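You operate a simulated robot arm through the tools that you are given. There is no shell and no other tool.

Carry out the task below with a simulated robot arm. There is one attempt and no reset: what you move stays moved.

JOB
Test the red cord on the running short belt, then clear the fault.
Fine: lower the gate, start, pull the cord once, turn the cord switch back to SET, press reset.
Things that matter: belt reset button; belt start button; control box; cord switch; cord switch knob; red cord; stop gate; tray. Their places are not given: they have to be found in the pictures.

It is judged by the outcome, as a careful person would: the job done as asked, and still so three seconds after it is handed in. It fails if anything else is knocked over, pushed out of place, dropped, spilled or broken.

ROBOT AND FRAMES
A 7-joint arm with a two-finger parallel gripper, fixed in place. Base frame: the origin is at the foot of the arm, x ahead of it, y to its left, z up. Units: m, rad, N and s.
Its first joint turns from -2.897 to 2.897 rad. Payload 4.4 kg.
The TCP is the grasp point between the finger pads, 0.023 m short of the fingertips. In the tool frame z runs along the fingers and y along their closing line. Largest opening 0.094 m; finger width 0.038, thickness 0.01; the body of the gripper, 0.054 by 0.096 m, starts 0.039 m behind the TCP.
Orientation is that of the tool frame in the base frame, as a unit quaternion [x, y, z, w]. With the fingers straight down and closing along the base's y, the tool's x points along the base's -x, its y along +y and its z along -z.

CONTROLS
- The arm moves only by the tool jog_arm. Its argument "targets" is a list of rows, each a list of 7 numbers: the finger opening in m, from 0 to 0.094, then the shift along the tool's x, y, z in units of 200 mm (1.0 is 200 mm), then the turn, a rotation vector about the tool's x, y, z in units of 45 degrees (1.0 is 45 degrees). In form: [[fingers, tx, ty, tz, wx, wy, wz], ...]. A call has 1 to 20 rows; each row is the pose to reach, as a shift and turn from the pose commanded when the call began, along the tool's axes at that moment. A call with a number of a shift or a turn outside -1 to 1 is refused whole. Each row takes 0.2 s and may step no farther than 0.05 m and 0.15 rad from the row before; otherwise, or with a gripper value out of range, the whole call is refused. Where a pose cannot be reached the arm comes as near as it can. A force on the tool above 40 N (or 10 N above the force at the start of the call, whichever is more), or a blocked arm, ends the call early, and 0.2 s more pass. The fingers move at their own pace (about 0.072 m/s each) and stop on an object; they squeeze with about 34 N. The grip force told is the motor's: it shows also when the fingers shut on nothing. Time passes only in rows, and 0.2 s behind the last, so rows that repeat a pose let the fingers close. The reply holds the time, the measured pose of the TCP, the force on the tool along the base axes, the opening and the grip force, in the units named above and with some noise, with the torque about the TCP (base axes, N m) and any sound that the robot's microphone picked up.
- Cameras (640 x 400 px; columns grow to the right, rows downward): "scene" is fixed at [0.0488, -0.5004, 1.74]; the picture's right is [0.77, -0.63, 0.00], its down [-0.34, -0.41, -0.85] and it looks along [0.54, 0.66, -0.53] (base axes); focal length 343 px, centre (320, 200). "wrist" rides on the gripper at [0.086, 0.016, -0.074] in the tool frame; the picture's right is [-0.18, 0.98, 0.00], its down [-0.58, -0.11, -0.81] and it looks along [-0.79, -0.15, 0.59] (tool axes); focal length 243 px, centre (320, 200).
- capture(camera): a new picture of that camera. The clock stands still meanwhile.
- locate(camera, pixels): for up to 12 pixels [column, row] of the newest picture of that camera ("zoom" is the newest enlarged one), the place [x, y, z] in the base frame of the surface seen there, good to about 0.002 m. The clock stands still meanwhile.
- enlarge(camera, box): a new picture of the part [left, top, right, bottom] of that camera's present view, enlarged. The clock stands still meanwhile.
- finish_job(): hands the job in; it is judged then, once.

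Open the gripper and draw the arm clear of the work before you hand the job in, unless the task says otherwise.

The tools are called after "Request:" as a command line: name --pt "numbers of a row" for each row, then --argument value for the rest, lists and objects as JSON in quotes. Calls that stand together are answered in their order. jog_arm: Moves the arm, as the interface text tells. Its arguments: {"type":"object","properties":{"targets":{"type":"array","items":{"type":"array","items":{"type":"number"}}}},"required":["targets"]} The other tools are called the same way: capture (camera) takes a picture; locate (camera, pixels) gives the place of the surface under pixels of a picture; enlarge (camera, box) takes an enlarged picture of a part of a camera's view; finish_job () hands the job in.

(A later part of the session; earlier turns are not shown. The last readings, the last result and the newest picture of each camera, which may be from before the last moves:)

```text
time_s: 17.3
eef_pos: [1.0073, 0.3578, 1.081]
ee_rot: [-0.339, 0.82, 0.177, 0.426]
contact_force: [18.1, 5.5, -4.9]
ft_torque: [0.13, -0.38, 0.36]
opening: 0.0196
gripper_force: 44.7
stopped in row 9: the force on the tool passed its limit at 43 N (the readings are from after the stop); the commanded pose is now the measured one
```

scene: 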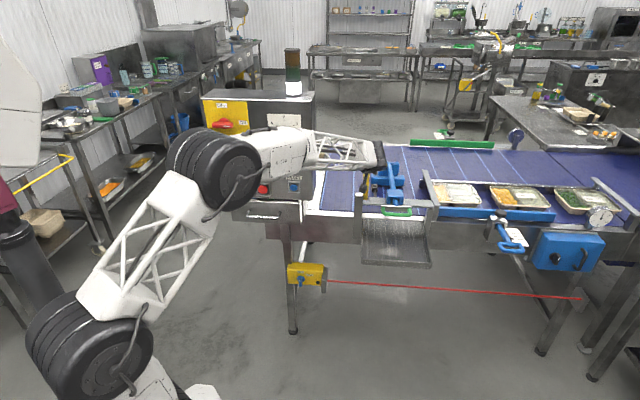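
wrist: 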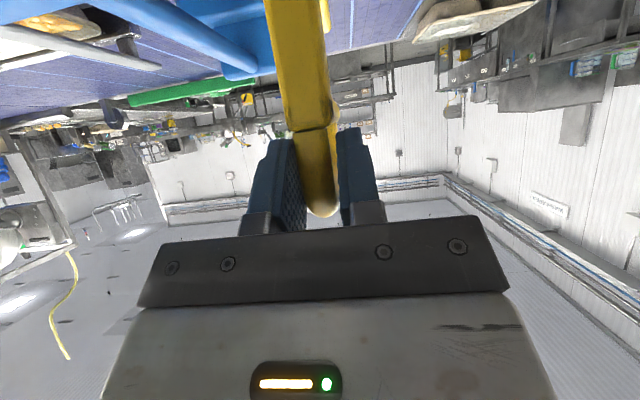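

It's sliding (z now 1.081). I continue down with a tiny correction for the +v/+u side load.

Request:
jog_arm --pt "0.0 0.0059 -0.002 0.009 0 0 0" --pt "0.0 0.0141 -0.002 0.0148 0 0 0" --pt "0.0 0.0223 -0.002 0.0205 0 0 0" --pt "0.0 0.0305 -0.002 0.0263 0 0 0" --pt "0.0 0.0387 -0.002 0.032 0 0 0" --pt "0.0 0.0469 -0.002 0.0377 0 0 0" --pt "0.0 0.0551 -0.002 0.0435 0 0 0" --pt "0.0 0.0633 -0.002 0.0492 0 0 0" --pt "0.0 0.0715 -0.002 0.055 0 0 0" --pt "0.0 0.0797 -0.002 0.0607 0 0 0"

```text
time_s: 18.9
eef_pos: [1.006, 0.3578, 1.0643]
ee_rot: [-0.338, 0.82, 0.177, 0.426]
contact_force: [-6.4, -0.7, -3.4]
ft_torque: [0.46, -0.26, 0.13]
opening: 0.0201
gripper_force: 44.8
stopped in row 8: the force on the tool passed its limit at 44 N (the readings are from after the stop); the commanded pose is now the measured one
```

TCP is at z=1.064 and the call stopped on 44 N. I check the gate's actual position before pushing further.

Request:
capture --camera "wrist"

Request:
locate --camera "wrist" --pixels '[[309, 128], [315, 165], [318, 190], [325, 20], [325, 28], [300, 90]]'

Request:
enlarge --camera "scene" --box '[340, 130, 430, 220]'

```text
taken
```

wrist: 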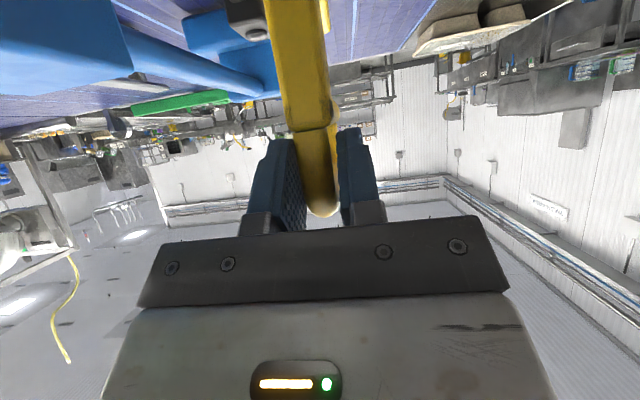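

```text
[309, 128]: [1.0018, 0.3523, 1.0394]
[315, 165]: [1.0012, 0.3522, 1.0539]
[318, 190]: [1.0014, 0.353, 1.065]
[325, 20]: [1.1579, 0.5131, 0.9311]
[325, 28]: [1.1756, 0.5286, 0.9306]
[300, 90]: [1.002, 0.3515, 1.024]
```

```text
4.44 times, centred on (385, 175) of scene
```

zoom: 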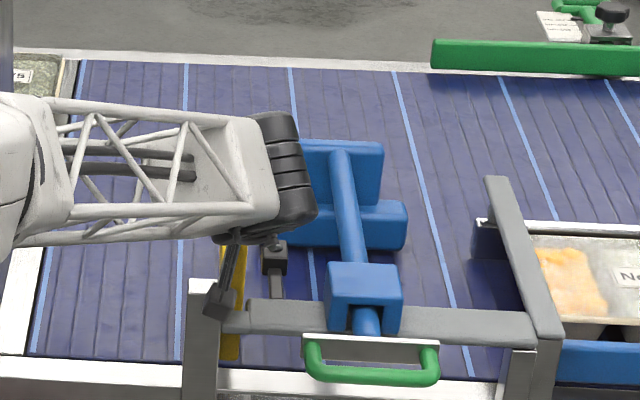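

The gate bar top is now at z≈0.931 (down 4.6 cm), so the slide works; belt is at 0.86. I continue lowering in 2 mm steps to its bottom stop.

Request:
jog_arm --pt "0.0 0.0082 0 0.0057 0 0 0" --pt "0.0 0.0164 0 0.0115 0 0 0" --pt "0.0 0.0246 0 0.0172 0 0 0" --pt "0.0 0.0328 0 0.023 0 0 0" --pt "0.0 0.041 0 0.0287 0 0 0" --pt "0.0 0.0492 0 0.0344 0 0 0" --pt "0.0 0.0574 0 0.0402 0 0 0" --pt "0.0 0.0656 0 0.0459 0 0 0" --pt "0.0 0.0738 0 0.0517 0 0 0" --pt "0.0 0.082 0 0.0574 0 0 0"

```text
time_s: 21.1
eef_pos: [1.0072, 0.3567, 1.0487]
ee_rot: [-0.339, 0.819, 0.176, 0.428]
contact_force: [-19.4, -19.6, 25.5]
ft_torque: [-0.71, 0.64, 0.46]
opening: 0.0198
gripper_force: 45.1
```

Now there's a 25 N upward reaction at z=1.0487, suggesting the bottom stop. I check the gate's position.

Request:
capture --camera "wrist"

Request:
locate --camera "wrist" --pixels '[[309, 128], [315, 165], [318, 190], [325, 20], [325, 28], [300, 90], [355, 20], [320, 8]]'

Request:
enlarge --camera "scene" --box '[340, 150, 400, 220]'

```text
taken
```

wrist: 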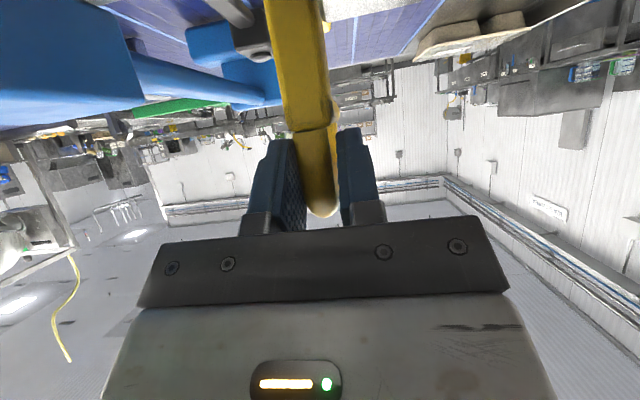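

```text
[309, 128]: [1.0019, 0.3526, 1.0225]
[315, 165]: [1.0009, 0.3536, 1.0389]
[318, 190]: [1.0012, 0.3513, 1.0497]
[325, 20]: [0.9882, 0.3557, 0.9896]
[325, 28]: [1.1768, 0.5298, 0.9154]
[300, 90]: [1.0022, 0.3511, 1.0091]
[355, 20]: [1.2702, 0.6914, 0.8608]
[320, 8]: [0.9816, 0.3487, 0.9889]
```

```text
5.71 times, centred on (370, 185) of scene
```

zoom: 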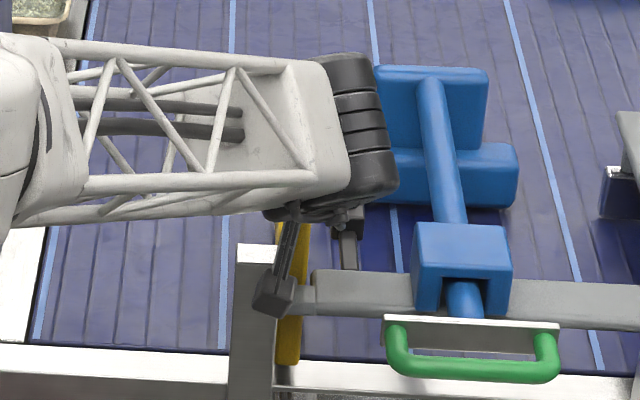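

Bar top is at z≈0.915 (6.2 cm below the start). I push a little further in 1 mm steps to see whether this is really the end stop.

Request:
jog_arm --pt "0.0 0.0041 0 0.0029 0 0 0" --pt "0.0 0.0082 0 0.0057 0 0 0" --pt "0.0 0.0123 0 0.0086 0 0 0"

Request:
capture --camera "wrist"

Request:
locate --camera "wrist" --pixels '[[309, 128], [315, 165], [318, 190], [325, 28], [300, 90]]'

```text
time_s: 21.9
eef_pos: [1.0072, 0.3585, 1.0456]
ee_rot: [-0.34, 0.819, 0.178, 0.428]
contact_force: [8.8, -0.6, 40.4]
ft_torque: [0.07, -0.66, 0.25]
opening: 0.0198
gripper_force: 44.7
```

```text
taken
```

wrist: 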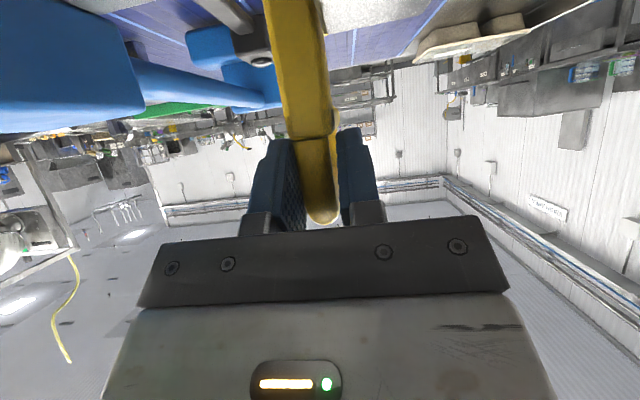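

```text
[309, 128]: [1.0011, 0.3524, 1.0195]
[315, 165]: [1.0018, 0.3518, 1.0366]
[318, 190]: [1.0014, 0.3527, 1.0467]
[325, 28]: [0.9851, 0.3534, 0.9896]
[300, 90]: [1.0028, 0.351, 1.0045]
```

The seam stayed at z≈1.023 while my fingers slid and force rose to 40 N, so the gate is on its bottom stop. I open the fingers and retract along the tool axis.

Request:
jog_arm --pt "0.094 0 0 0 0 0 0" --pt "0.094 0 0 0 0 0 0" --pt "0.094 0 0 0 0 0 0" --pt "0.094 0 0 0 0 0 0" --pt "0.094 0 0 -0.15 0 0 0" --pt "0.094 0 0 -0.35 0 0 0" --pt "0.094 0 0 -0.55 0 0 0" --pt "0.094 0 0 -0.75 0 0 0"

Request:
capture --camera "wrist"

Request:
capture --camera "scene"

Request:
enlarge --camera "scene" --box '[340, 140, 430, 230]'

```text
time_s: 23.7
eef_pos: [0.9202, 0.2709, 1.1239]
ee_rot: [-0.338, 0.82, 0.177, 0.426]
contact_force: [0.4, -0.6, -0.3]
ft_torque: [0.01, -0.02, 0.01]
opening: 0.0942
gripper_force: 0.1
```

```text
taken
```

wrist: 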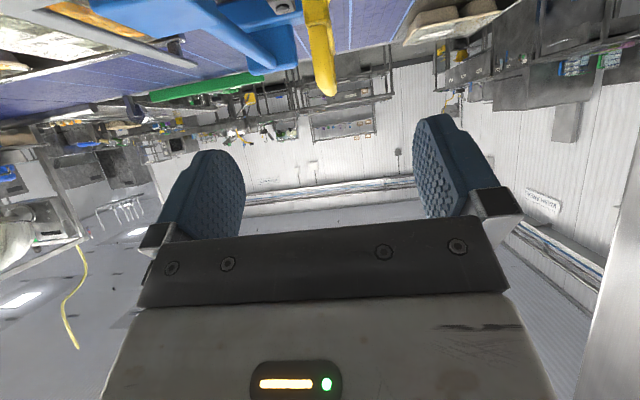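

```text
taken
```

scene: 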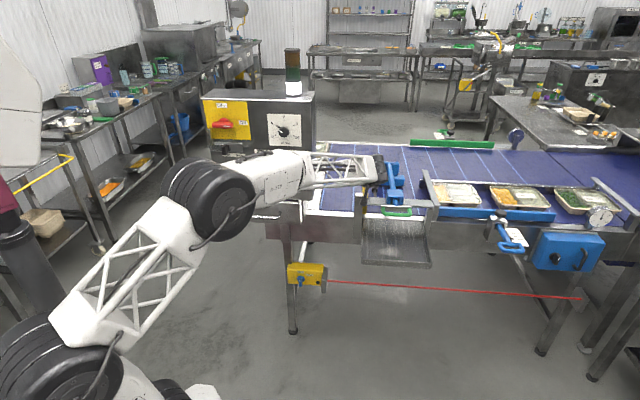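

```text
4.44 times, centred on (385, 185) of scene
```

zoom: 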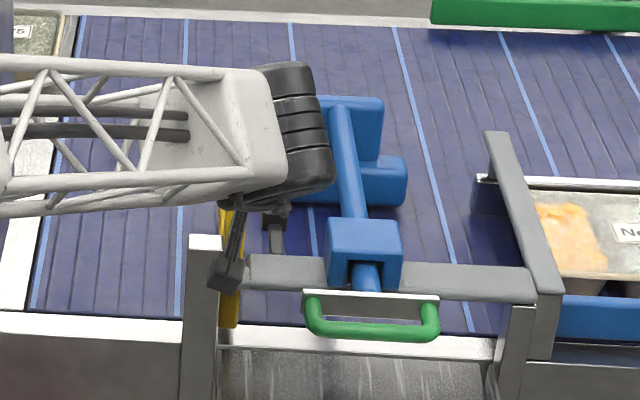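

The gate is lowered (yellow arm now below the gray bar at (230,310) in the zoom). Next I back away from the gate toward the control box to view the buttons up close.

Request:
jog_arm --pt "0.094 0.086 0.125 -0.123 0 0.033 0" --pt "0.08 0.172 0.25 -0.246 0 0.067 0" --pt "0.06 0.258 0.375 -0.369 0 0.1 0" --pt "0.04 0.344 0.5 -0.492 0 0.133 0" --pt "0.02 0.43 0.625 -0.614 0 0.167 0" --pt "0.0 0.516 0.75 -0.737 0 0.2 0" --pt "0.0 0.602 0.875 -0.86 0 0.233 0" --pt "0.0 0.689 1.0 -0.983 0 0.267 0"

Request:
capture --camera "scene"

Request:
enlarge --camera "scene" --box '[345, 140, 435, 220]'

Request:
capture --camera "wrist"

```text
time_s: 25.5
eef_pos: [0.6091, 0.2396, 1.1298]
ee_rot: [-0.355, 0.861, 0.14, 0.337]
contact_force: [0.2, 0.4, -1.0]
ft_torque: [0.01, -0.03, -0.01]
opening: 0.0001
gripper_force: 34.1
```

```text
taken
```

scene: 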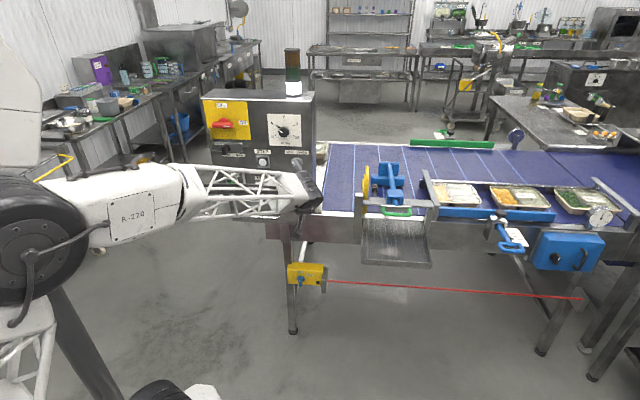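

```text
5.00 times, centred on (390, 180) of scene
```

zoom: 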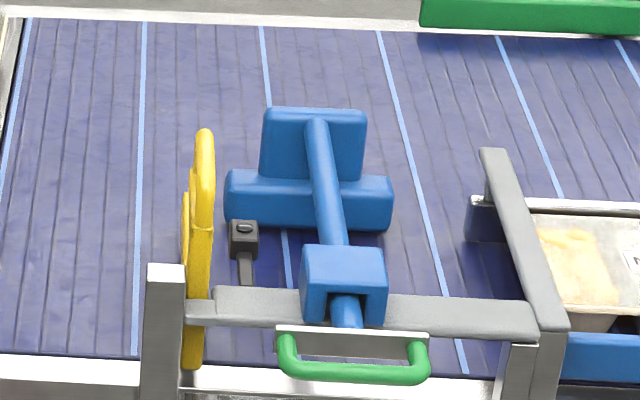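

```text
taken
```

wrist: 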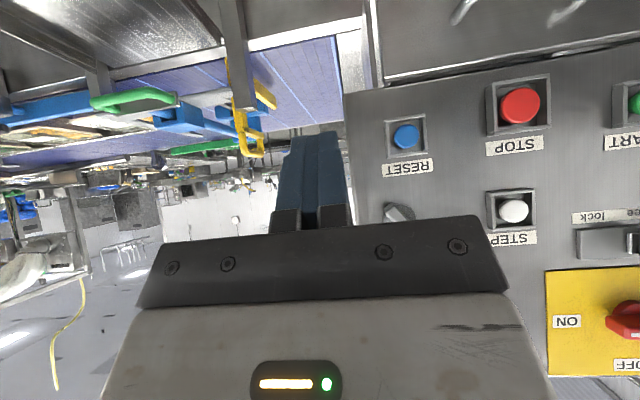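

The gate is confirmed down. The wrist now sees the panel; I zoom to check the power switch (yellow plate), free/lock slider, and stack light state in the scene.

Request:
enlarge --camera "scene" --box '[195, 40, 325, 180]'

Request:
enlarge --camera "wrist" --box '[340, 50, 640, 230]'

Request:
locate --camera "wrist" --pixels '[[405, 137], [395, 137], [416, 137], [405, 126], [405, 147], [390, 137], [388, 120], [424, 155], [519, 104], [620, 70], [440, 190], [360, 160]]'

```text
2.86 times, centred on (260, 110) of scene
```

zoom: 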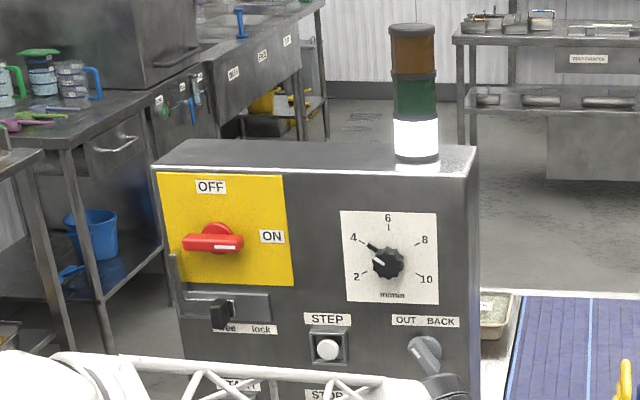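

```text
2.13 times, centred on (490, 140) of wrist
```

zoom: 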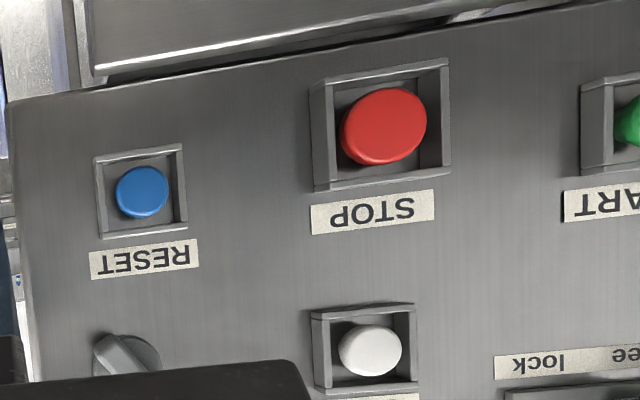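

```text
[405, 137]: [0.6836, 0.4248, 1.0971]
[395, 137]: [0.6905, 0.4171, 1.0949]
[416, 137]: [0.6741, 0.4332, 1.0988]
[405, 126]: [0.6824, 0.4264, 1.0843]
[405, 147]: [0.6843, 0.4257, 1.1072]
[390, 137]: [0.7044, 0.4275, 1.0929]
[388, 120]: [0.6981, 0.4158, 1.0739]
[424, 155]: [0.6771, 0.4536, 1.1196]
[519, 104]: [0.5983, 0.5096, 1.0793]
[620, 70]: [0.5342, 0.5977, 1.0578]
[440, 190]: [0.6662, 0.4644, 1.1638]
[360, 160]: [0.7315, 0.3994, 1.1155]
```

The main switch points to ON, white light lit. RESET centre is ≈(0.683,0.425,1.096) with its shroud front at v≈0.788 and cap front at v≈0.783. I shift 0.2 m to −u to view START.

Request:
jog_arm --pt "0.0 0 0.2 0 0 0 0" --pt "0.0 0 0.4 0 0 0 0" --pt "0.0 0 0.6 0 0 0 0" --pt "0.0 0 0.8 0 0 0 0" --pt "0.0 0 1.0 0 0 0 0"

Request:
capture --camera "wrist"

Request:
enlarge --camera "wrist" --box '[300, 30, 500, 160]'

```text
time_s: 26.7
eef_pos: [0.4657, 0.3836, 1.1316]
ee_rot: [-0.356, 0.86, 0.14, 0.337]
contact_force: [0.2, -0.3, 0.3]
ft_torque: [-0.05, -0.01, 0.0]
opening: 0.0
gripper_force: 33.9
```

```text
taken
```

wrist: 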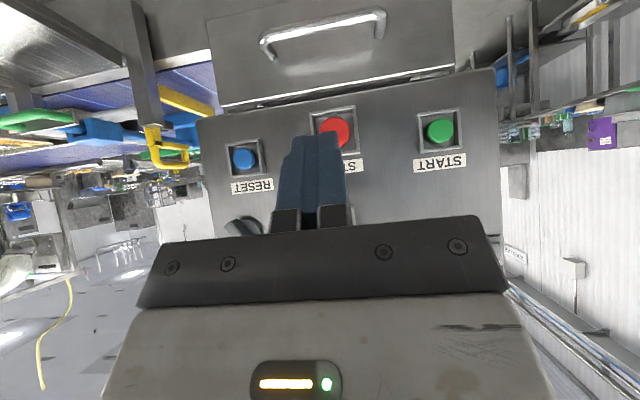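

```text
3.08 times, centred on (400, 95) of wrist
```

zoom: 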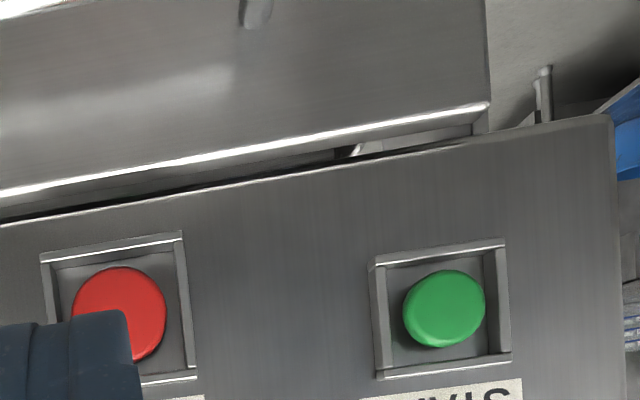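

START is at zoom (445,310); I locate its centre and edges, plus its shroud.

Request:
locate --camera "zoom" --pixels '[[445, 310], [410, 310], [480, 310], [445, 275], [445, 343], [378, 320], [506, 310], [440, 255], [440, 365], [330, 310], [118, 310], [300, 120]]'

Request:
locate --camera "wrist" --pixels '[[325, 25], [270, 45], [380, 15], [243, 158], [340, 60]]'

```text
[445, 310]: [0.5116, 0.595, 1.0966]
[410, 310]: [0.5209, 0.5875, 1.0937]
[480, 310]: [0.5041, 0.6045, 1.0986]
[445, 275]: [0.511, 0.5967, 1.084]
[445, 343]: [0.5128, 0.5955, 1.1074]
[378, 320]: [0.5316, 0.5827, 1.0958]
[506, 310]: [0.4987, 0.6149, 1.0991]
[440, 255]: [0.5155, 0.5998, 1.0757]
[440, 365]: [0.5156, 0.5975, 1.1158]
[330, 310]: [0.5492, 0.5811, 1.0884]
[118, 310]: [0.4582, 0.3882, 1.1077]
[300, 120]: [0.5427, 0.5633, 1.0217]
```

```text
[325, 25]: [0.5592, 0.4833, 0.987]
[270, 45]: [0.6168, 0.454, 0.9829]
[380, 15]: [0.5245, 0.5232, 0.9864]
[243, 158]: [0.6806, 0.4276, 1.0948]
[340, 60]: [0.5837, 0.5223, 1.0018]
```

START centre is at u≈−0.059, v≈0.7825, z≈1.096. I move to a pre-press pose ~4 cm in front of it (tilt 55°, fingers closed).

Request:
jog_arm --pt "0.0 -0.059 0.117 0.104 0 -0.053 0" --pt "0.0 -0.119 0.234 0.208 0 -0.107 0" --pt "0.0 -0.178 0.351 0.312 0 -0.16 0" --pt "0.0 -0.238 0.468 0.416 0 -0.214 0" --pt "0.0 -0.297 0.585 0.5205 0 -0.267 0"

Request:
capture --camera "wrist"

Request:
enlarge --camera "scene" --box '[200, 100, 340, 220]'

```text
time_s: 27.9
eef_pos: [0.466, 0.5469, 1.0928]
ee_rot: [-0.339, 0.819, 0.178, 0.428]
contact_force: [0.0, -1.1, -0.2]
ft_torque: [-0.02, 0.01, 0.01]
opening: 0.0
gripper_force: 33.8
```

```text
taken
```

wrist: 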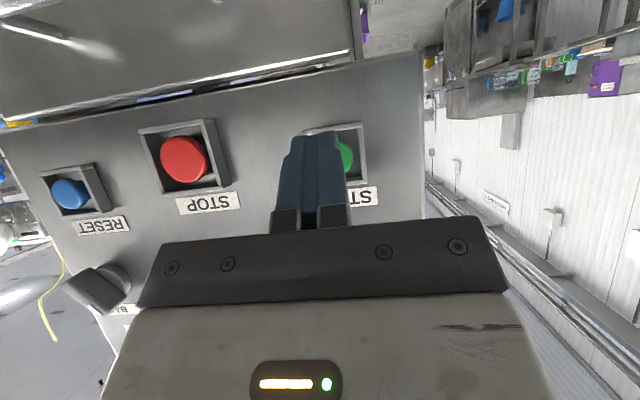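

```text
3.33 times, centred on (270, 160) of scene
```

zoom: 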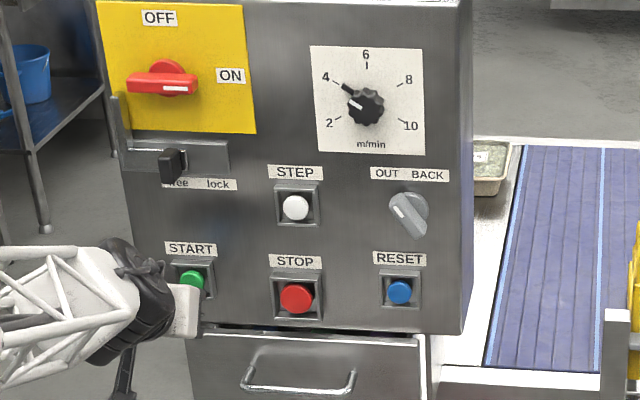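

TCP is at u≈−0.057, v≈0.716; START lies straight ahead. I advance along +v, then in 2 mm steps to press, watching force and sound.

Request:
jog_arm --pt "0.0 -0.0574 0.01 0.0514 0 0 0" --pt "0.0 -0.1004 0.01 0.1129 0 0 0" --pt "0.0 -0.1119 0.01 0.1292 0 0 0" --pt "0.0 -0.1176 0.01 0.1374 0 0 0" --pt "0.0 -0.1234 0.01 0.1456 0 0 0" --pt "0.0 -0.1291 0.01 0.1538 0 0 0" --pt "0.0 -0.1348 0.01 0.162 0 0 0" --pt "0.0 -0.1406 0.01 0.1702 0 0 0" --pt "0.0 -0.1463 0.01 0.1784 0 0 0"

```text
time_s: 30.0
eef_pos: [0.496, 0.5799, 1.0957]
ee_rot: [-0.34, 0.82, 0.177, 0.425]
contact_force: [-24.2, -22.4, 5.4]
ft_torque: [0.19, -0.15, 0.04]
opening: 0.0
gripper_force: 34.0
heard: click
stopped in row 9: the force on the tool passed its limit at 44 N (the readings are from after the stop); the commanded pose is now the measured one
```

A click was heard with ~33 N — START is pressed. I retract along −v and check the stack light and belt.

Request:
jog_arm --pt "0.0 0.043 0 -0.0614 0 0 0" --pt "0.0 0.1 0 -0.143 0 0 0" --pt "0.0 0.172 0 -0.246 0 0 0"

Request:
capture --camera "scene"

Request:
enlarge --camera "scene" --box '[260, 30, 340, 110]'

Request:
enlarge --camera "scene" --box '[310, 120, 600, 240]'

```text
time_s: 30.8
eef_pos: [0.4533, 0.539, 1.0976]
ee_rot: [-0.338, 0.821, 0.175, 0.426]
contact_force: [-1.2, 0.3, -0.1]
ft_torque: [-0.05, -0.02, 0.0]
opening: 0.0001
gripper_force: 33.1
```

```text
taken
```

scene: 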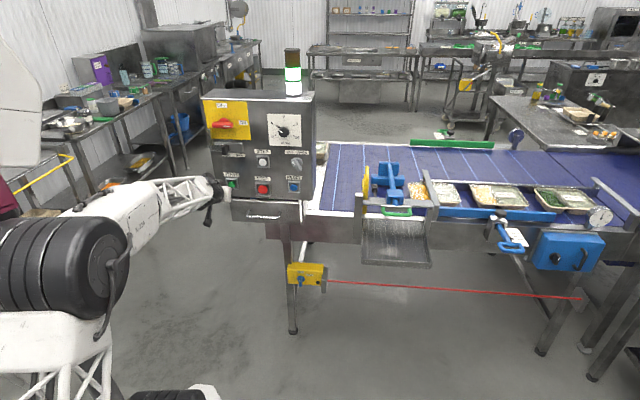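

```text
5.00 times, centred on (300, 70) of scene
```

zoom: 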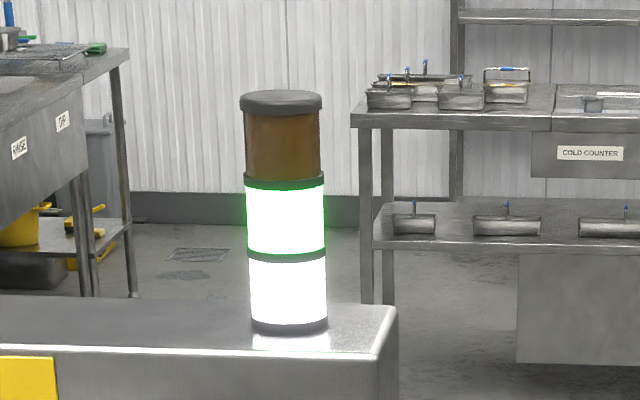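

```text
2.21 times, centred on (455, 180) of scene
```

zoom: 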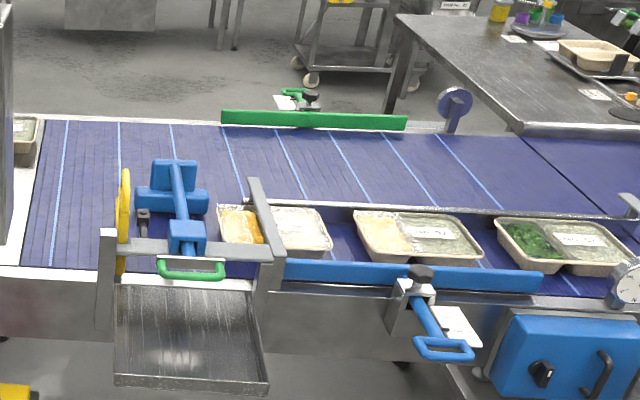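

The green light is on and the trays are moving toward the gate: belt is running. I now retreat from the panel, move right and down toward the cord, turning the tool so the fingers can close across the cord.

Request:
jog_arm --pt "0.0 0.14 -0.167 -0.055 0 0 -0.167" --pt "0.0 0.28 -0.333 -0.109 0 0 -0.333" --pt "0.0 0.42 -0.5 -0.164 0 0 -0.5" --pt "0.0 0.56 -0.667 -0.218 0 0 -0.667" --pt "0.0 0.7 -0.833 -0.273 0 0 -0.833" --pt "0.0 0.84 -1.0 -0.3275 0 0 -1.0"

Request:
capture --camera "scene"

Request:
locate --camera "scene" --pixels '[[362, 262], [368, 220], [430, 265], [340, 225], [280, 225], [345, 283], [370, 285], [292, 310], [305, 250], [330, 240]]'

```text
time_s: 32.2
eef_pos: [0.4881, 0.2922, 0.9974]
ee_rot: [-0.627, 0.628, 0.0, 0.461]
contact_force: [-0.4, -0.8, -0.2]
ft_torque: [-0.03, 0.02, 0.01]
opening: 0.0001
gripper_force: 33.3
```

```text
taken
```

scene: 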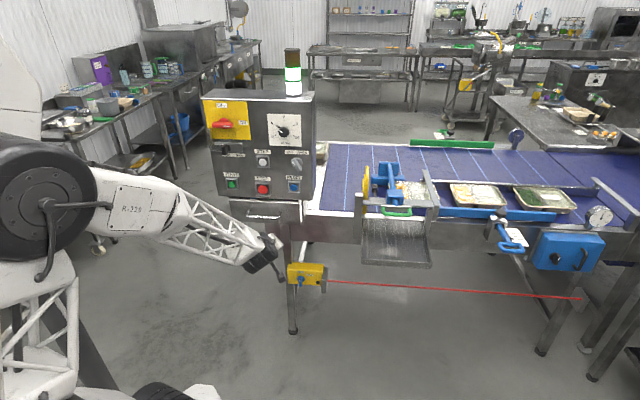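

```text
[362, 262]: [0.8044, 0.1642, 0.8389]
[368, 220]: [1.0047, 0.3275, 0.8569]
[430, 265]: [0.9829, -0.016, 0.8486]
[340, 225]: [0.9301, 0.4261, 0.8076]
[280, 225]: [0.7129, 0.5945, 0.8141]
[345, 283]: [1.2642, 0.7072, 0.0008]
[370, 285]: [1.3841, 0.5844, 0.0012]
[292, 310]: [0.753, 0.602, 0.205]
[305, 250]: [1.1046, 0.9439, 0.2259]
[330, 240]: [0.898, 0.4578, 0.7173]
```

Trays reach the gate region. I zoom on the cord and switch to get precise positions.

Request:
enlarge --camera "scene" --box '[280, 255, 380, 305]'

Request:
capture --camera "wrist"

```text
6.40 times, centred on (330, 280) of scene
```

zoom: 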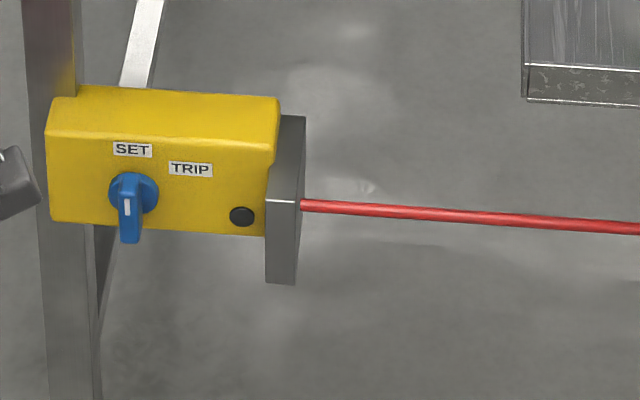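

```text
taken
```

wrist: 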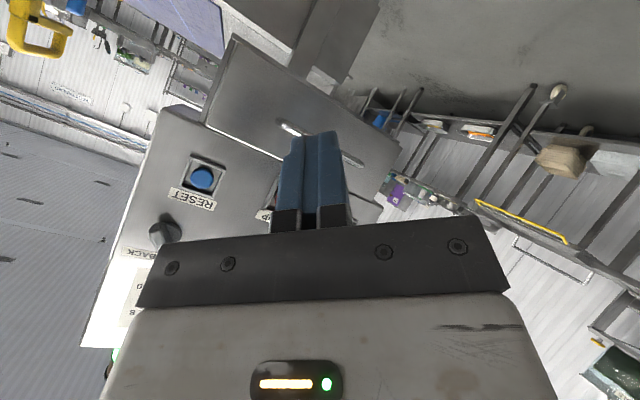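

Request:
locate --camera "zoom" --pixels '[[320, 206], [380, 211], [450, 216], [520, 221], [600, 227], [285, 210], [290, 160], [127, 207], [128, 235], [133, 175], [110, 190], [200, 210]]'

```text
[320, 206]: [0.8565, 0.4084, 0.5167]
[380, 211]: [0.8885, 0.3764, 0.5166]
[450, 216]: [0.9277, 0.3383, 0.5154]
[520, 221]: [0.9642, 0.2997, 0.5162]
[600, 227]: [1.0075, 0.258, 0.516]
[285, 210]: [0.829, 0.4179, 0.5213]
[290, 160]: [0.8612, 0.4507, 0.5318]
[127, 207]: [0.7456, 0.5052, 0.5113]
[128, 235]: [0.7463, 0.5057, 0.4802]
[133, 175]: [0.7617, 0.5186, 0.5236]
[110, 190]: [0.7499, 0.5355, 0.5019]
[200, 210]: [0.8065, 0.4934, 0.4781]
```

The cord runs at v≈0.895, z≈0.515; knob handle front at v≈0.885, u≈0.17, z≈0.5. I continue right and down while completing the 90° tool turn.

Request:
jog_arm --pt "0.0 0.161 -0.016 0.042 0 0 -0.167" --pt "0.0 0.323 -0.031 0.083 0 0 -0.333" --pt "0.0 0.484 -0.047 0.125 0 0 -0.5" --pt "0.0 0.645 -0.062 0.167 0 0 -0.667" --pt "0.0 0.807 -0.078 0.208 0 0 -0.833" --pt "0.0 0.968 -0.093 0.25 0 0 -1.0"

Request:
capture --camera "scene"

```text
time_s: 33.6
eef_pos: [0.5732, 0.1637, 0.8673]
ee_rot: [0.82, -0.339, 0.177, -0.426]
contact_force: [-0.1, 0.1, 0.0]
ft_torque: [-0.01, 0.03, -0.02]
opening: 0.0
gripper_force: 33.6
```

```text
taken
```

scene: 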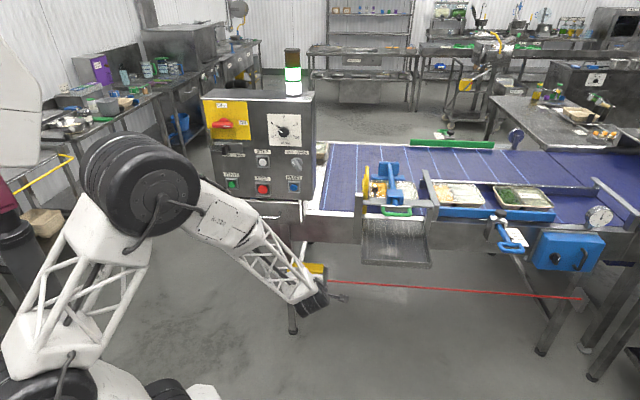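

TCP is at u≈0.29, v≈0.52, z≈0.867, all clear of the catch tray (u≥0.45). I descend along the tool axis toward the cord, opening the fingers.

Request:
jog_arm --pt "0.02 0.035 0.038 0.2 0 0 0" --pt "0.04 0.07 0.075 0.4 0 0 0" --pt "0.06 0.105 0.113 0.6 0 0 0" --pt "0.07 0.14 0.15 0.8 0 0 0" --pt "0.07 0.175 0.188 1.0 0 0 0"

Request:
capture --camera "wrist"

Request:
capture --camera "scene"

```text
time_s: 34.8
eef_pos: [0.6999, 0.2372, 0.7222]
ee_rot: [0.819, -0.34, 0.177, -0.426]
contact_force: [0.2, 0.1, -0.9]
ft_torque: [0.04, 0.02, 0.0]
opening: 0.0698
gripper_force: 0.0
```

```text
taken
```

wrist: 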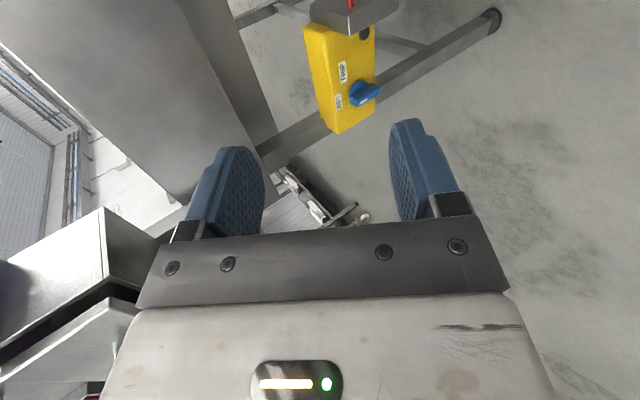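

```text
taken
```

scene: 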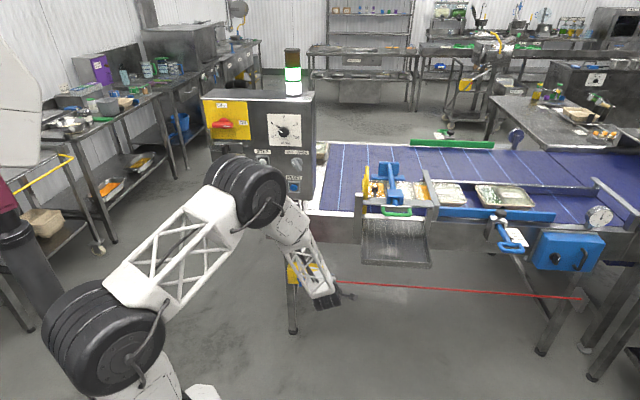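

The arm reached the intermediate pose; I check that the elbow (245,190) and forearm (300,240) keep clear of the control box and drawer.

Request:
locate --camera "scene" --pixels '[[255, 190], [275, 195], [290, 215], [300, 235], [315, 262], [325, 295], [235, 165], [330, 278]]'

```text
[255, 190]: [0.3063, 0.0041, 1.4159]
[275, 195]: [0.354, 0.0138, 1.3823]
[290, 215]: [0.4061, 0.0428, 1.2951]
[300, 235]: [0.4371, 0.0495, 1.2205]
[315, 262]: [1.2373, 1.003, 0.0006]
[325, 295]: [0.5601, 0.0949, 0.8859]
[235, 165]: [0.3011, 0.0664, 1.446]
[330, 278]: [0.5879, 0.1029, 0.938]
```

Elbow and forearm are well clear (v<0.4). I continue along the tool axis to just short of the cord.

Request:
jog_arm --pt "0.07 0.033 0.038 0.19 0 0 0" --pt "0.07 0.066 0.076 0.38 0 0 0" --pt "0.07 0.099 0.113 0.57 0 0 0" --pt "0.07 0.132 0.151 0.76 0 0 0" --pt "0.07 0.165 0.189 0.95 0 0 0"

Request:
capture --camera "wrist"

Request:
capture --camera "scene"

```text
time_s: 36.0
eef_pos: [0.8148, 0.3118, 0.5786]
ee_rot: [0.82, -0.341, 0.177, -0.425]
contact_force: [0.1, 0.6, 0.3]
ft_torque: [-0.01, 0.03, 0.01]
opening: 0.0699
gripper_force: 0.0
```

```text
taken
```

wrist: 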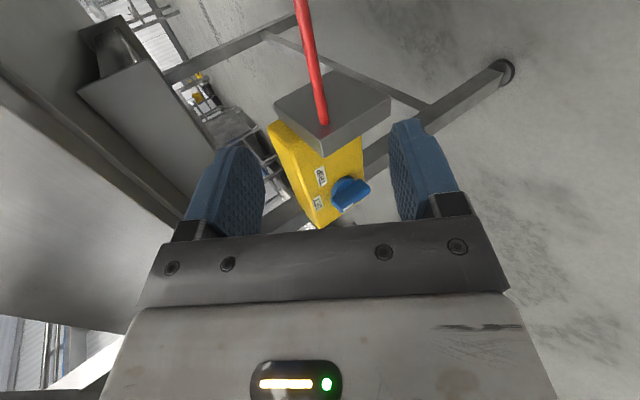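

```text
taken
```

scene: 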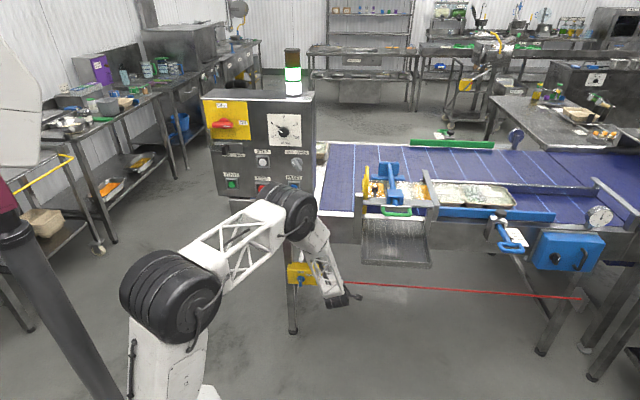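

The cord sits between the open fingers at (320,110), and the trays have reached the gate. I advance 12 cm along the tool axis so the cord lies at the grasp point.

Request:
jog_arm --pt "0.07 0 -0.004 0.15 0 0 0" --pt "0.07 0 -0.007 0.3 0 0 0" --pt "0.07 0 -0.011 0.45 0 0 0" --pt "0.07 0 -0.0145 0.6 0 0 0"

Request:
capture --camera "wrist"

Request:
enlarge --camera "scene" --box '[270, 230, 400, 320]'

```text
time_s: 37.0
eef_pos: [0.8879, 0.379, 0.5132]
ee_rot: [0.819, -0.34, 0.177, -0.427]
contact_force: [1.2, 0.8, 0.1]
ft_torque: [0.02, 0.02, 0.03]
opening: 0.0699
gripper_force: 0.0
```

```text
taken
```

wrist: 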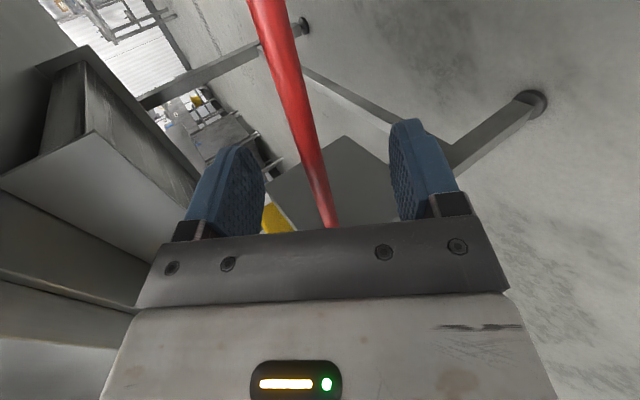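

```text
4.44 times, centred on (335, 275) of scene
```

zoom: 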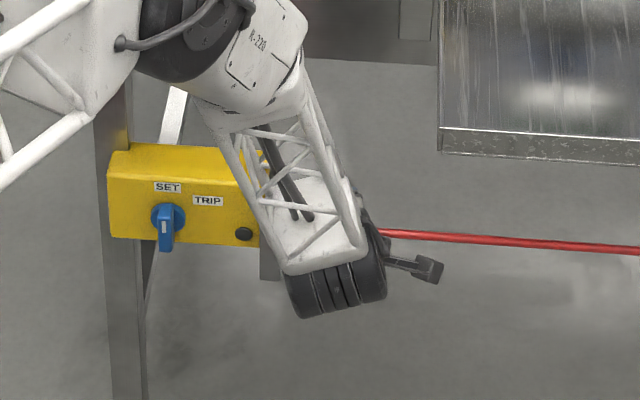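

The cord passes between the fingers at (315,160). I close the fingers on it, holding position.

Request:
jog_arm --pt "0.0 0 0 0 0 0 0" --pt "0.0 0 0 0 0 0 0" --pt "0.0 0 0 0 0 0 0" --pt "0.0 0 0 0 0 0 0"

Request:
capture --camera "wrist"

```text
time_s: 38.0
eef_pos: [0.8904, 0.3802, 0.5136]
ee_rot: [0.819, -0.34, 0.176, -0.427]
contact_force: [8.3, 12.2, 2.6]
ft_torque: [0.0, -0.1, 0.05]
opening: 0.0097
gripper_force: 45.3
```

```text
taken
```

wrist: 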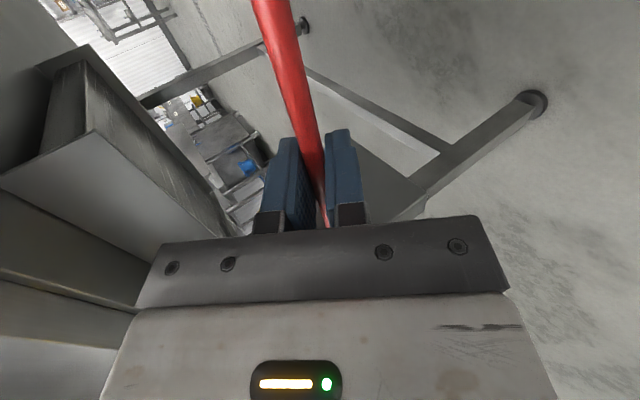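

The cord is gripped (opening 9.7 mm). I pull it gently toward −v in 3 mm steps, watching for a click.

Request:
jog_arm --pt "0.0 0 0.0086 -0.0123 0 0 0" --pt "0.0 0 0.0172 -0.0246 0 0 0" --pt "0.0 0 0.0258 -0.0369 0 0 0" --pt "0.0 0 0.0344 -0.0492 0 0 0" --pt "0.0 0 0.043 -0.0615 0 0 0" --pt "0.0 0 0.0516 -0.0738 0 0 0" --pt "0.0 0 0.0602 -0.0861 0 0 0" --pt "0.0 0 0.0688 -0.0984 0 0 0"

```text
time_s: 38.3
eef_pos: [0.8896, 0.3797, 0.5138]
ee_rot: [0.82, -0.339, 0.177, -0.426]
contact_force: [14.3, 10.5, -15.2]
ft_torque: [-0.05, -0.05, 0.04]
opening: 0.0097
gripper_force: 45.0
stopped in row 1: the force on the tool passed its limit at 57 N (the readings are from after the stop); the commanded pose is now the measured one
```

The cord is rigid toward −v (57 N), so its free direction is another one. I relieve that load and test downward in 1 mm steps.

Request:
jog_arm --pt "0.0 0 -0.0023 0.0033 0 0 0" --pt "0.0 0 0.0018 0.0062 0 0 0" --pt "0.0 0 0.0059 0.0091 0 0 0" --pt "0.0 0 0.01 0.012 0 0 0" --pt "0.0 0 0.0141 0.0149 0 0 0"

```text
time_s: 39.5
eef_pos: [0.8889, 0.3797, 0.5097]
ee_rot: [0.818, -0.341, 0.177, -0.427]
contact_force: [-8.5, -15.2, 4.0]
ft_torque: [-0.02, 0.01, 0.12]
opening: 0.0095
gripper_force: 44.4
```

Downward motion met only ~4 N, so the cord gives vertically. I keep pulling down in 3 mm steps, easing the v-side load.

Request:
jog_arm --pt "0.0 0 0.0146 0.0053 0 0 0" --pt "0.0 0 0.0269 0.0139 0 0 0" --pt "0.0 0 0.0392 0.0225 0 0 0" --pt "0.0 0 0.0515 0.0312 0 0 0" --pt "0.0 0 0.0638 0.0398 0 0 0" --pt "0.0 0 0.0761 0.0484 0 0 0"

Request:
capture --camera "scene"

Request:
enlarge --camera "scene" --box '[270, 230, 400, 320]'

```text
time_s: 40.9
eef_pos: [0.8898, 0.3796, 0.4936]
ee_rot: [0.819, -0.34, 0.178, -0.427]
contact_force: [1.3, -21.9, 7.4]
ft_torque: [-0.09, -0.08, -0.08]
opening: 0.0099
gripper_force: 44.7
```

```text
taken
```

scene: 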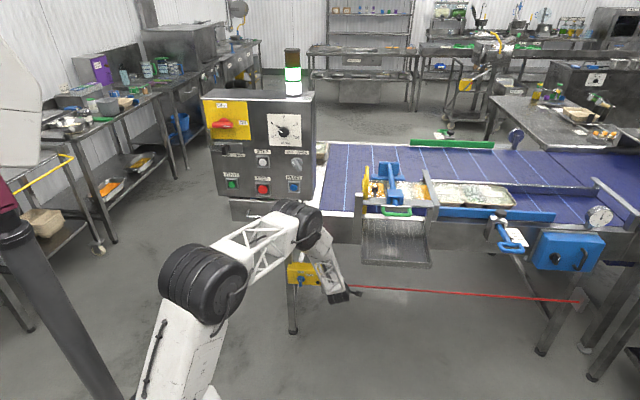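

```text
4.44 times, centred on (335, 275) of scene
```

zoom: 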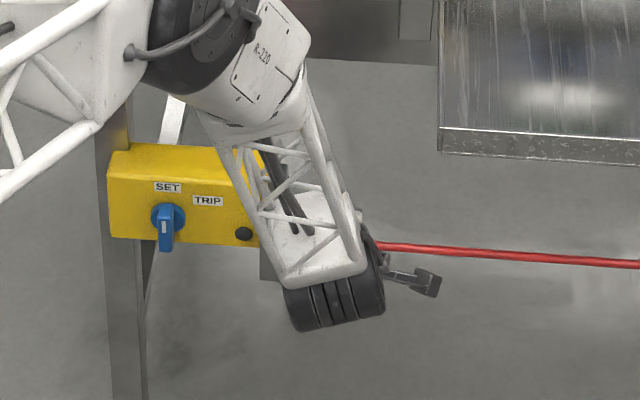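

The cord moves down as a whole (about 2 cm so far), still running and green. I continue pulling down in 3 mm steps until the switch trips.

Request:
jog_arm --pt "0.0 0.004 0.0143 0.0057 0 0 0" --pt "0.0 0.004 0.0266 0.0143 0 0 0" --pt "0.0 0.004 0.0389 0.0229 0 0 0" --pt "0.0 0.004 0.0512 0.0315 0 0 0" --pt "0.0 0.004 0.0635 0.0401 0 0 0" --pt "0.0 0.004 0.0758 0.0487 0 0 0"

```text
time_s: 42.3
eef_pos: [0.8897, 0.3808, 0.4753]
ee_rot: [0.819, -0.338, 0.178, -0.428]
contact_force: [6.7, 36.3, 12.3]
ft_torque: [0.24, 0.08, -0.16]
opening: 0.0095
gripper_force: 44.7
```

At 38 mm down with no click yet; the spring load is ~12 N. I correct the side load slightly and continue down.

Request:
jog_arm --pt "0.0 -0.002 0.0112 0.0102 0 0 0" --pt "0.0 -0.002 0.0235 0.0188 0 0 0" --pt "0.0 -0.002 0.0358 0.0274 0 0 0" --pt "0.0 -0.002 0.0481 0.036 0 0 0" --pt "0.0 -0.002 0.0604 0.0446 0 0 0"

```text
time_s: 42.8
eef_pos: [0.8887, 0.3802, 0.4715]
ee_rot: [0.819, -0.339, 0.177, -0.428]
contact_force: [-21.0, -1.5, 19.1]
ft_torque: [0.1, 0.11, -0.14]
opening: 0.0096
gripper_force: 44.9
stopped in row 2: the force on the tool passed its limit at 60 N (the readings are from after the stop); the commanded pose is now the measured one
```

The call stopped at 60 N near 41 mm. I check the switch, lights and cord in the pictures.

Request:
capture --camera "scene"

Request:
enlarge --camera "scene" --box '[270, 230, 400, 320]'

Request:
capture --camera "wrist"

Request:
enlarge --camera "scene" --box '[540, 270, 600, 330]'

```text
taken
```

scene: 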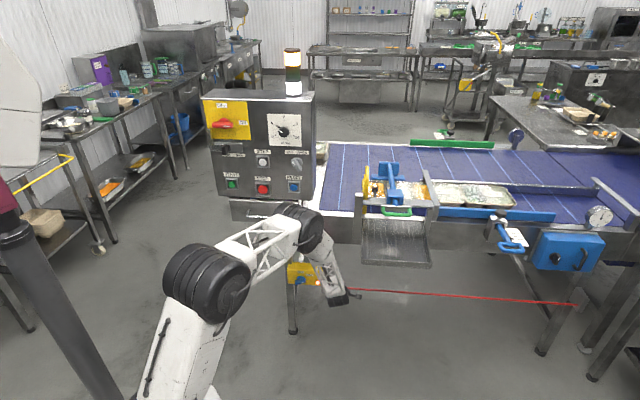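

```text
4.44 times, centred on (335, 275) of scene
```

zoom: 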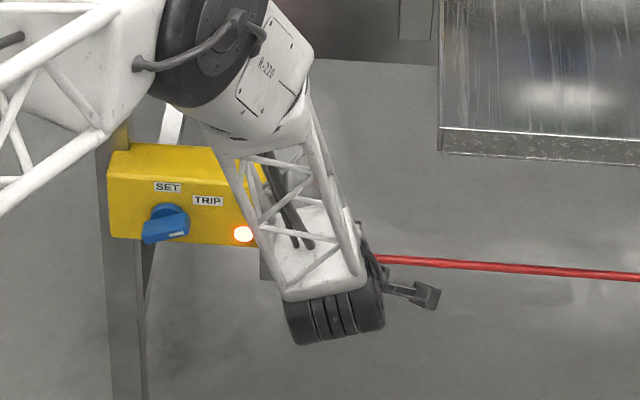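

```text
taken
```

wrist: 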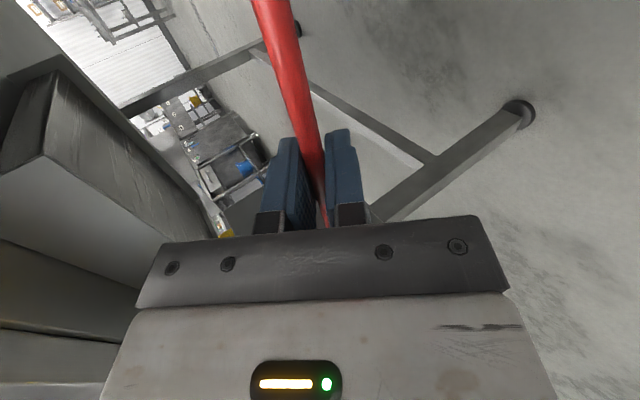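

```text
6.67 times, centred on (570, 300) of scene
```

zoom: 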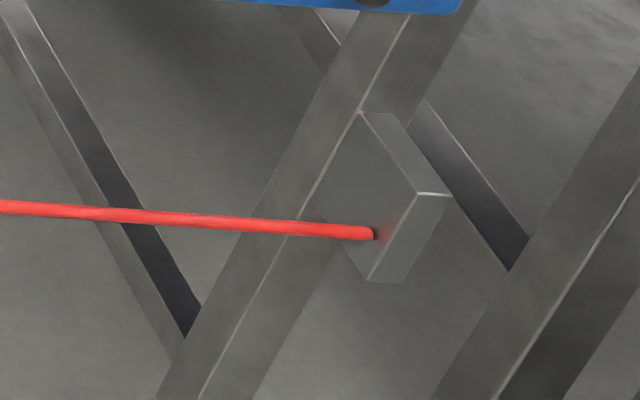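

Tripped: amber light is on, the switch lamp glows at (243,233 zoom) and the knob has turned away from SET. I loosen the grip, let the cord rise gently back to its rest height, then open and retract.

Request:
jog_arm --pt "0.02 0 0 0 0 0 0" --pt "0.03 0 0 0 0 0 0" --pt "0.03 0 -0.0205 -0.0144 0 0 0" --pt "0.03 0 -0.041 -0.0287 0 0 0" --pt "0.03 0 -0.0614 -0.0431 0 0 0" --pt "0.03 0 -0.0819 -0.0574 0 0 0" --pt "0.03 0 -0.1024 -0.0718 0 0 0" --pt "0.03 0 -0.1229 -0.0861 0 0 0" --pt "0.03 0 -0.1433 -0.1005 0 0 0" --pt "0.03 0 -0.1638 -0.1148 0 0 0" --pt "0.04 0 -0.172 -0.1205 0 0 0" --pt "0.06 0 -0.172 -0.1205 0 0 0" --pt "0.07 0 -0.172 -0.1205 0 0 0" --pt "0.07 0 -0.172 -0.1205 0 0 0"

Request:
capture --camera "wrist"

Request:
enlarge --camera "scene" --box '[270, 230, 400, 320]'

```text
time_s: 45.8
eef_pos: [0.891, 0.3794, 0.5145]
ee_rot: [0.819, -0.339, 0.177, -0.428]
contact_force: [0.1, -0.8, -0.3]
ft_torque: [-0.03, -0.02, -0.04]
opening: 0.0701
gripper_force: 0.1
```

```text
taken
```

wrist: 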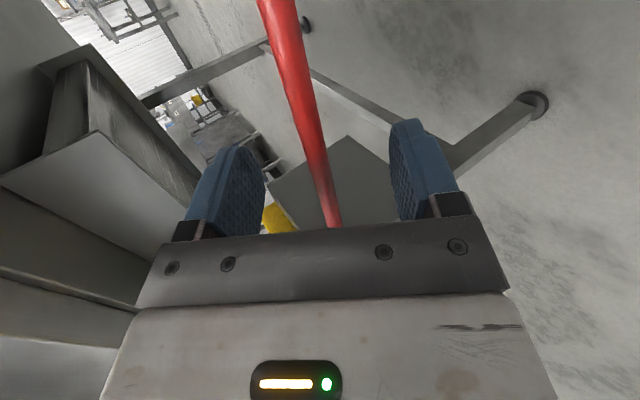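

```text
4.44 times, centred on (335, 275) of scene
```

zoom: 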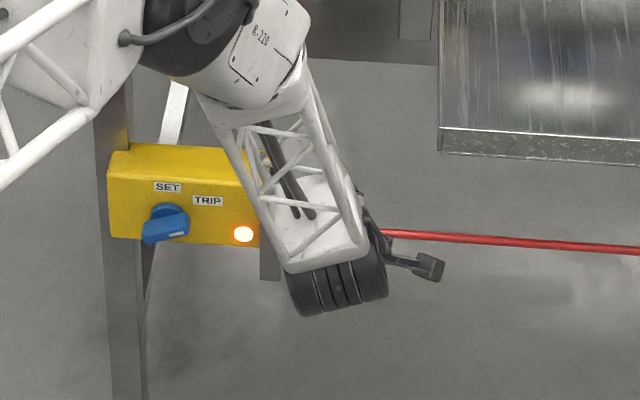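

The cord is back at rest and free. I retract straight back along the tool axis and look at the knob.

Request:
jog_arm --pt "0.07 0 0 -0.2 0 0 0" --pt "0.07 0 0 -0.4 0 0 0" --pt "0.07 0 0 -0.6 0 0 0" --pt "0.07 0 0 -0.8 0 0 0" --pt "0.07 0 0 -1.0 0 0 0"

Request:
capture --camera "wrist"

Request:
enlarge --camera "wrist" --box '[290, 20, 410, 140]'

Request:
enlarge --camera "scene" --box '[275, 250, 345, 300]'

```text
time_s: 47.0
eef_pos: [0.7744, 0.2635, 0.6288]
ee_rot: [0.82, -0.339, 0.178, -0.427]
contact_force: [-1.0, -0.4, -0.4]
ft_torque: [0.04, -0.03, 0.0]
opening: 0.07
gripper_force: 0.0
```

```text
taken
```

wrist: 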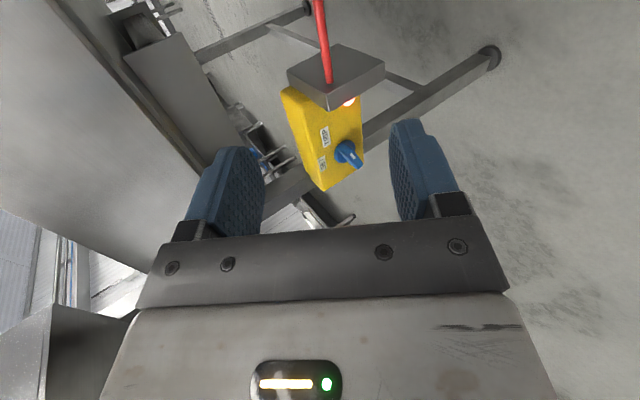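

```text
3.33 times, centred on (350, 80) of wrist
```

zoom: 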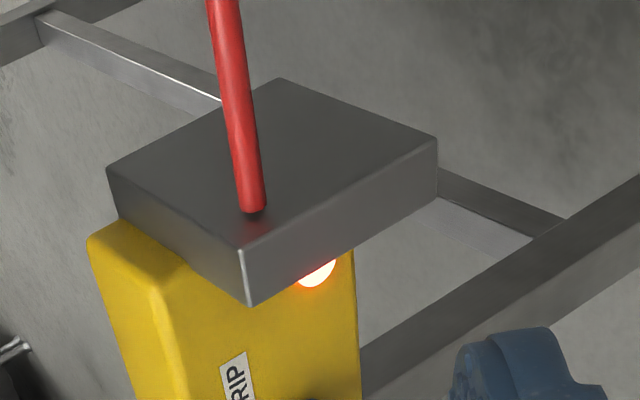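

```text
8.00 times, centred on (310, 275) of scene
```

zoom: 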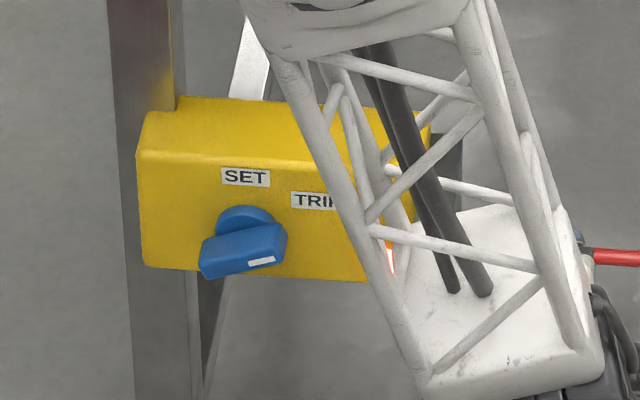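

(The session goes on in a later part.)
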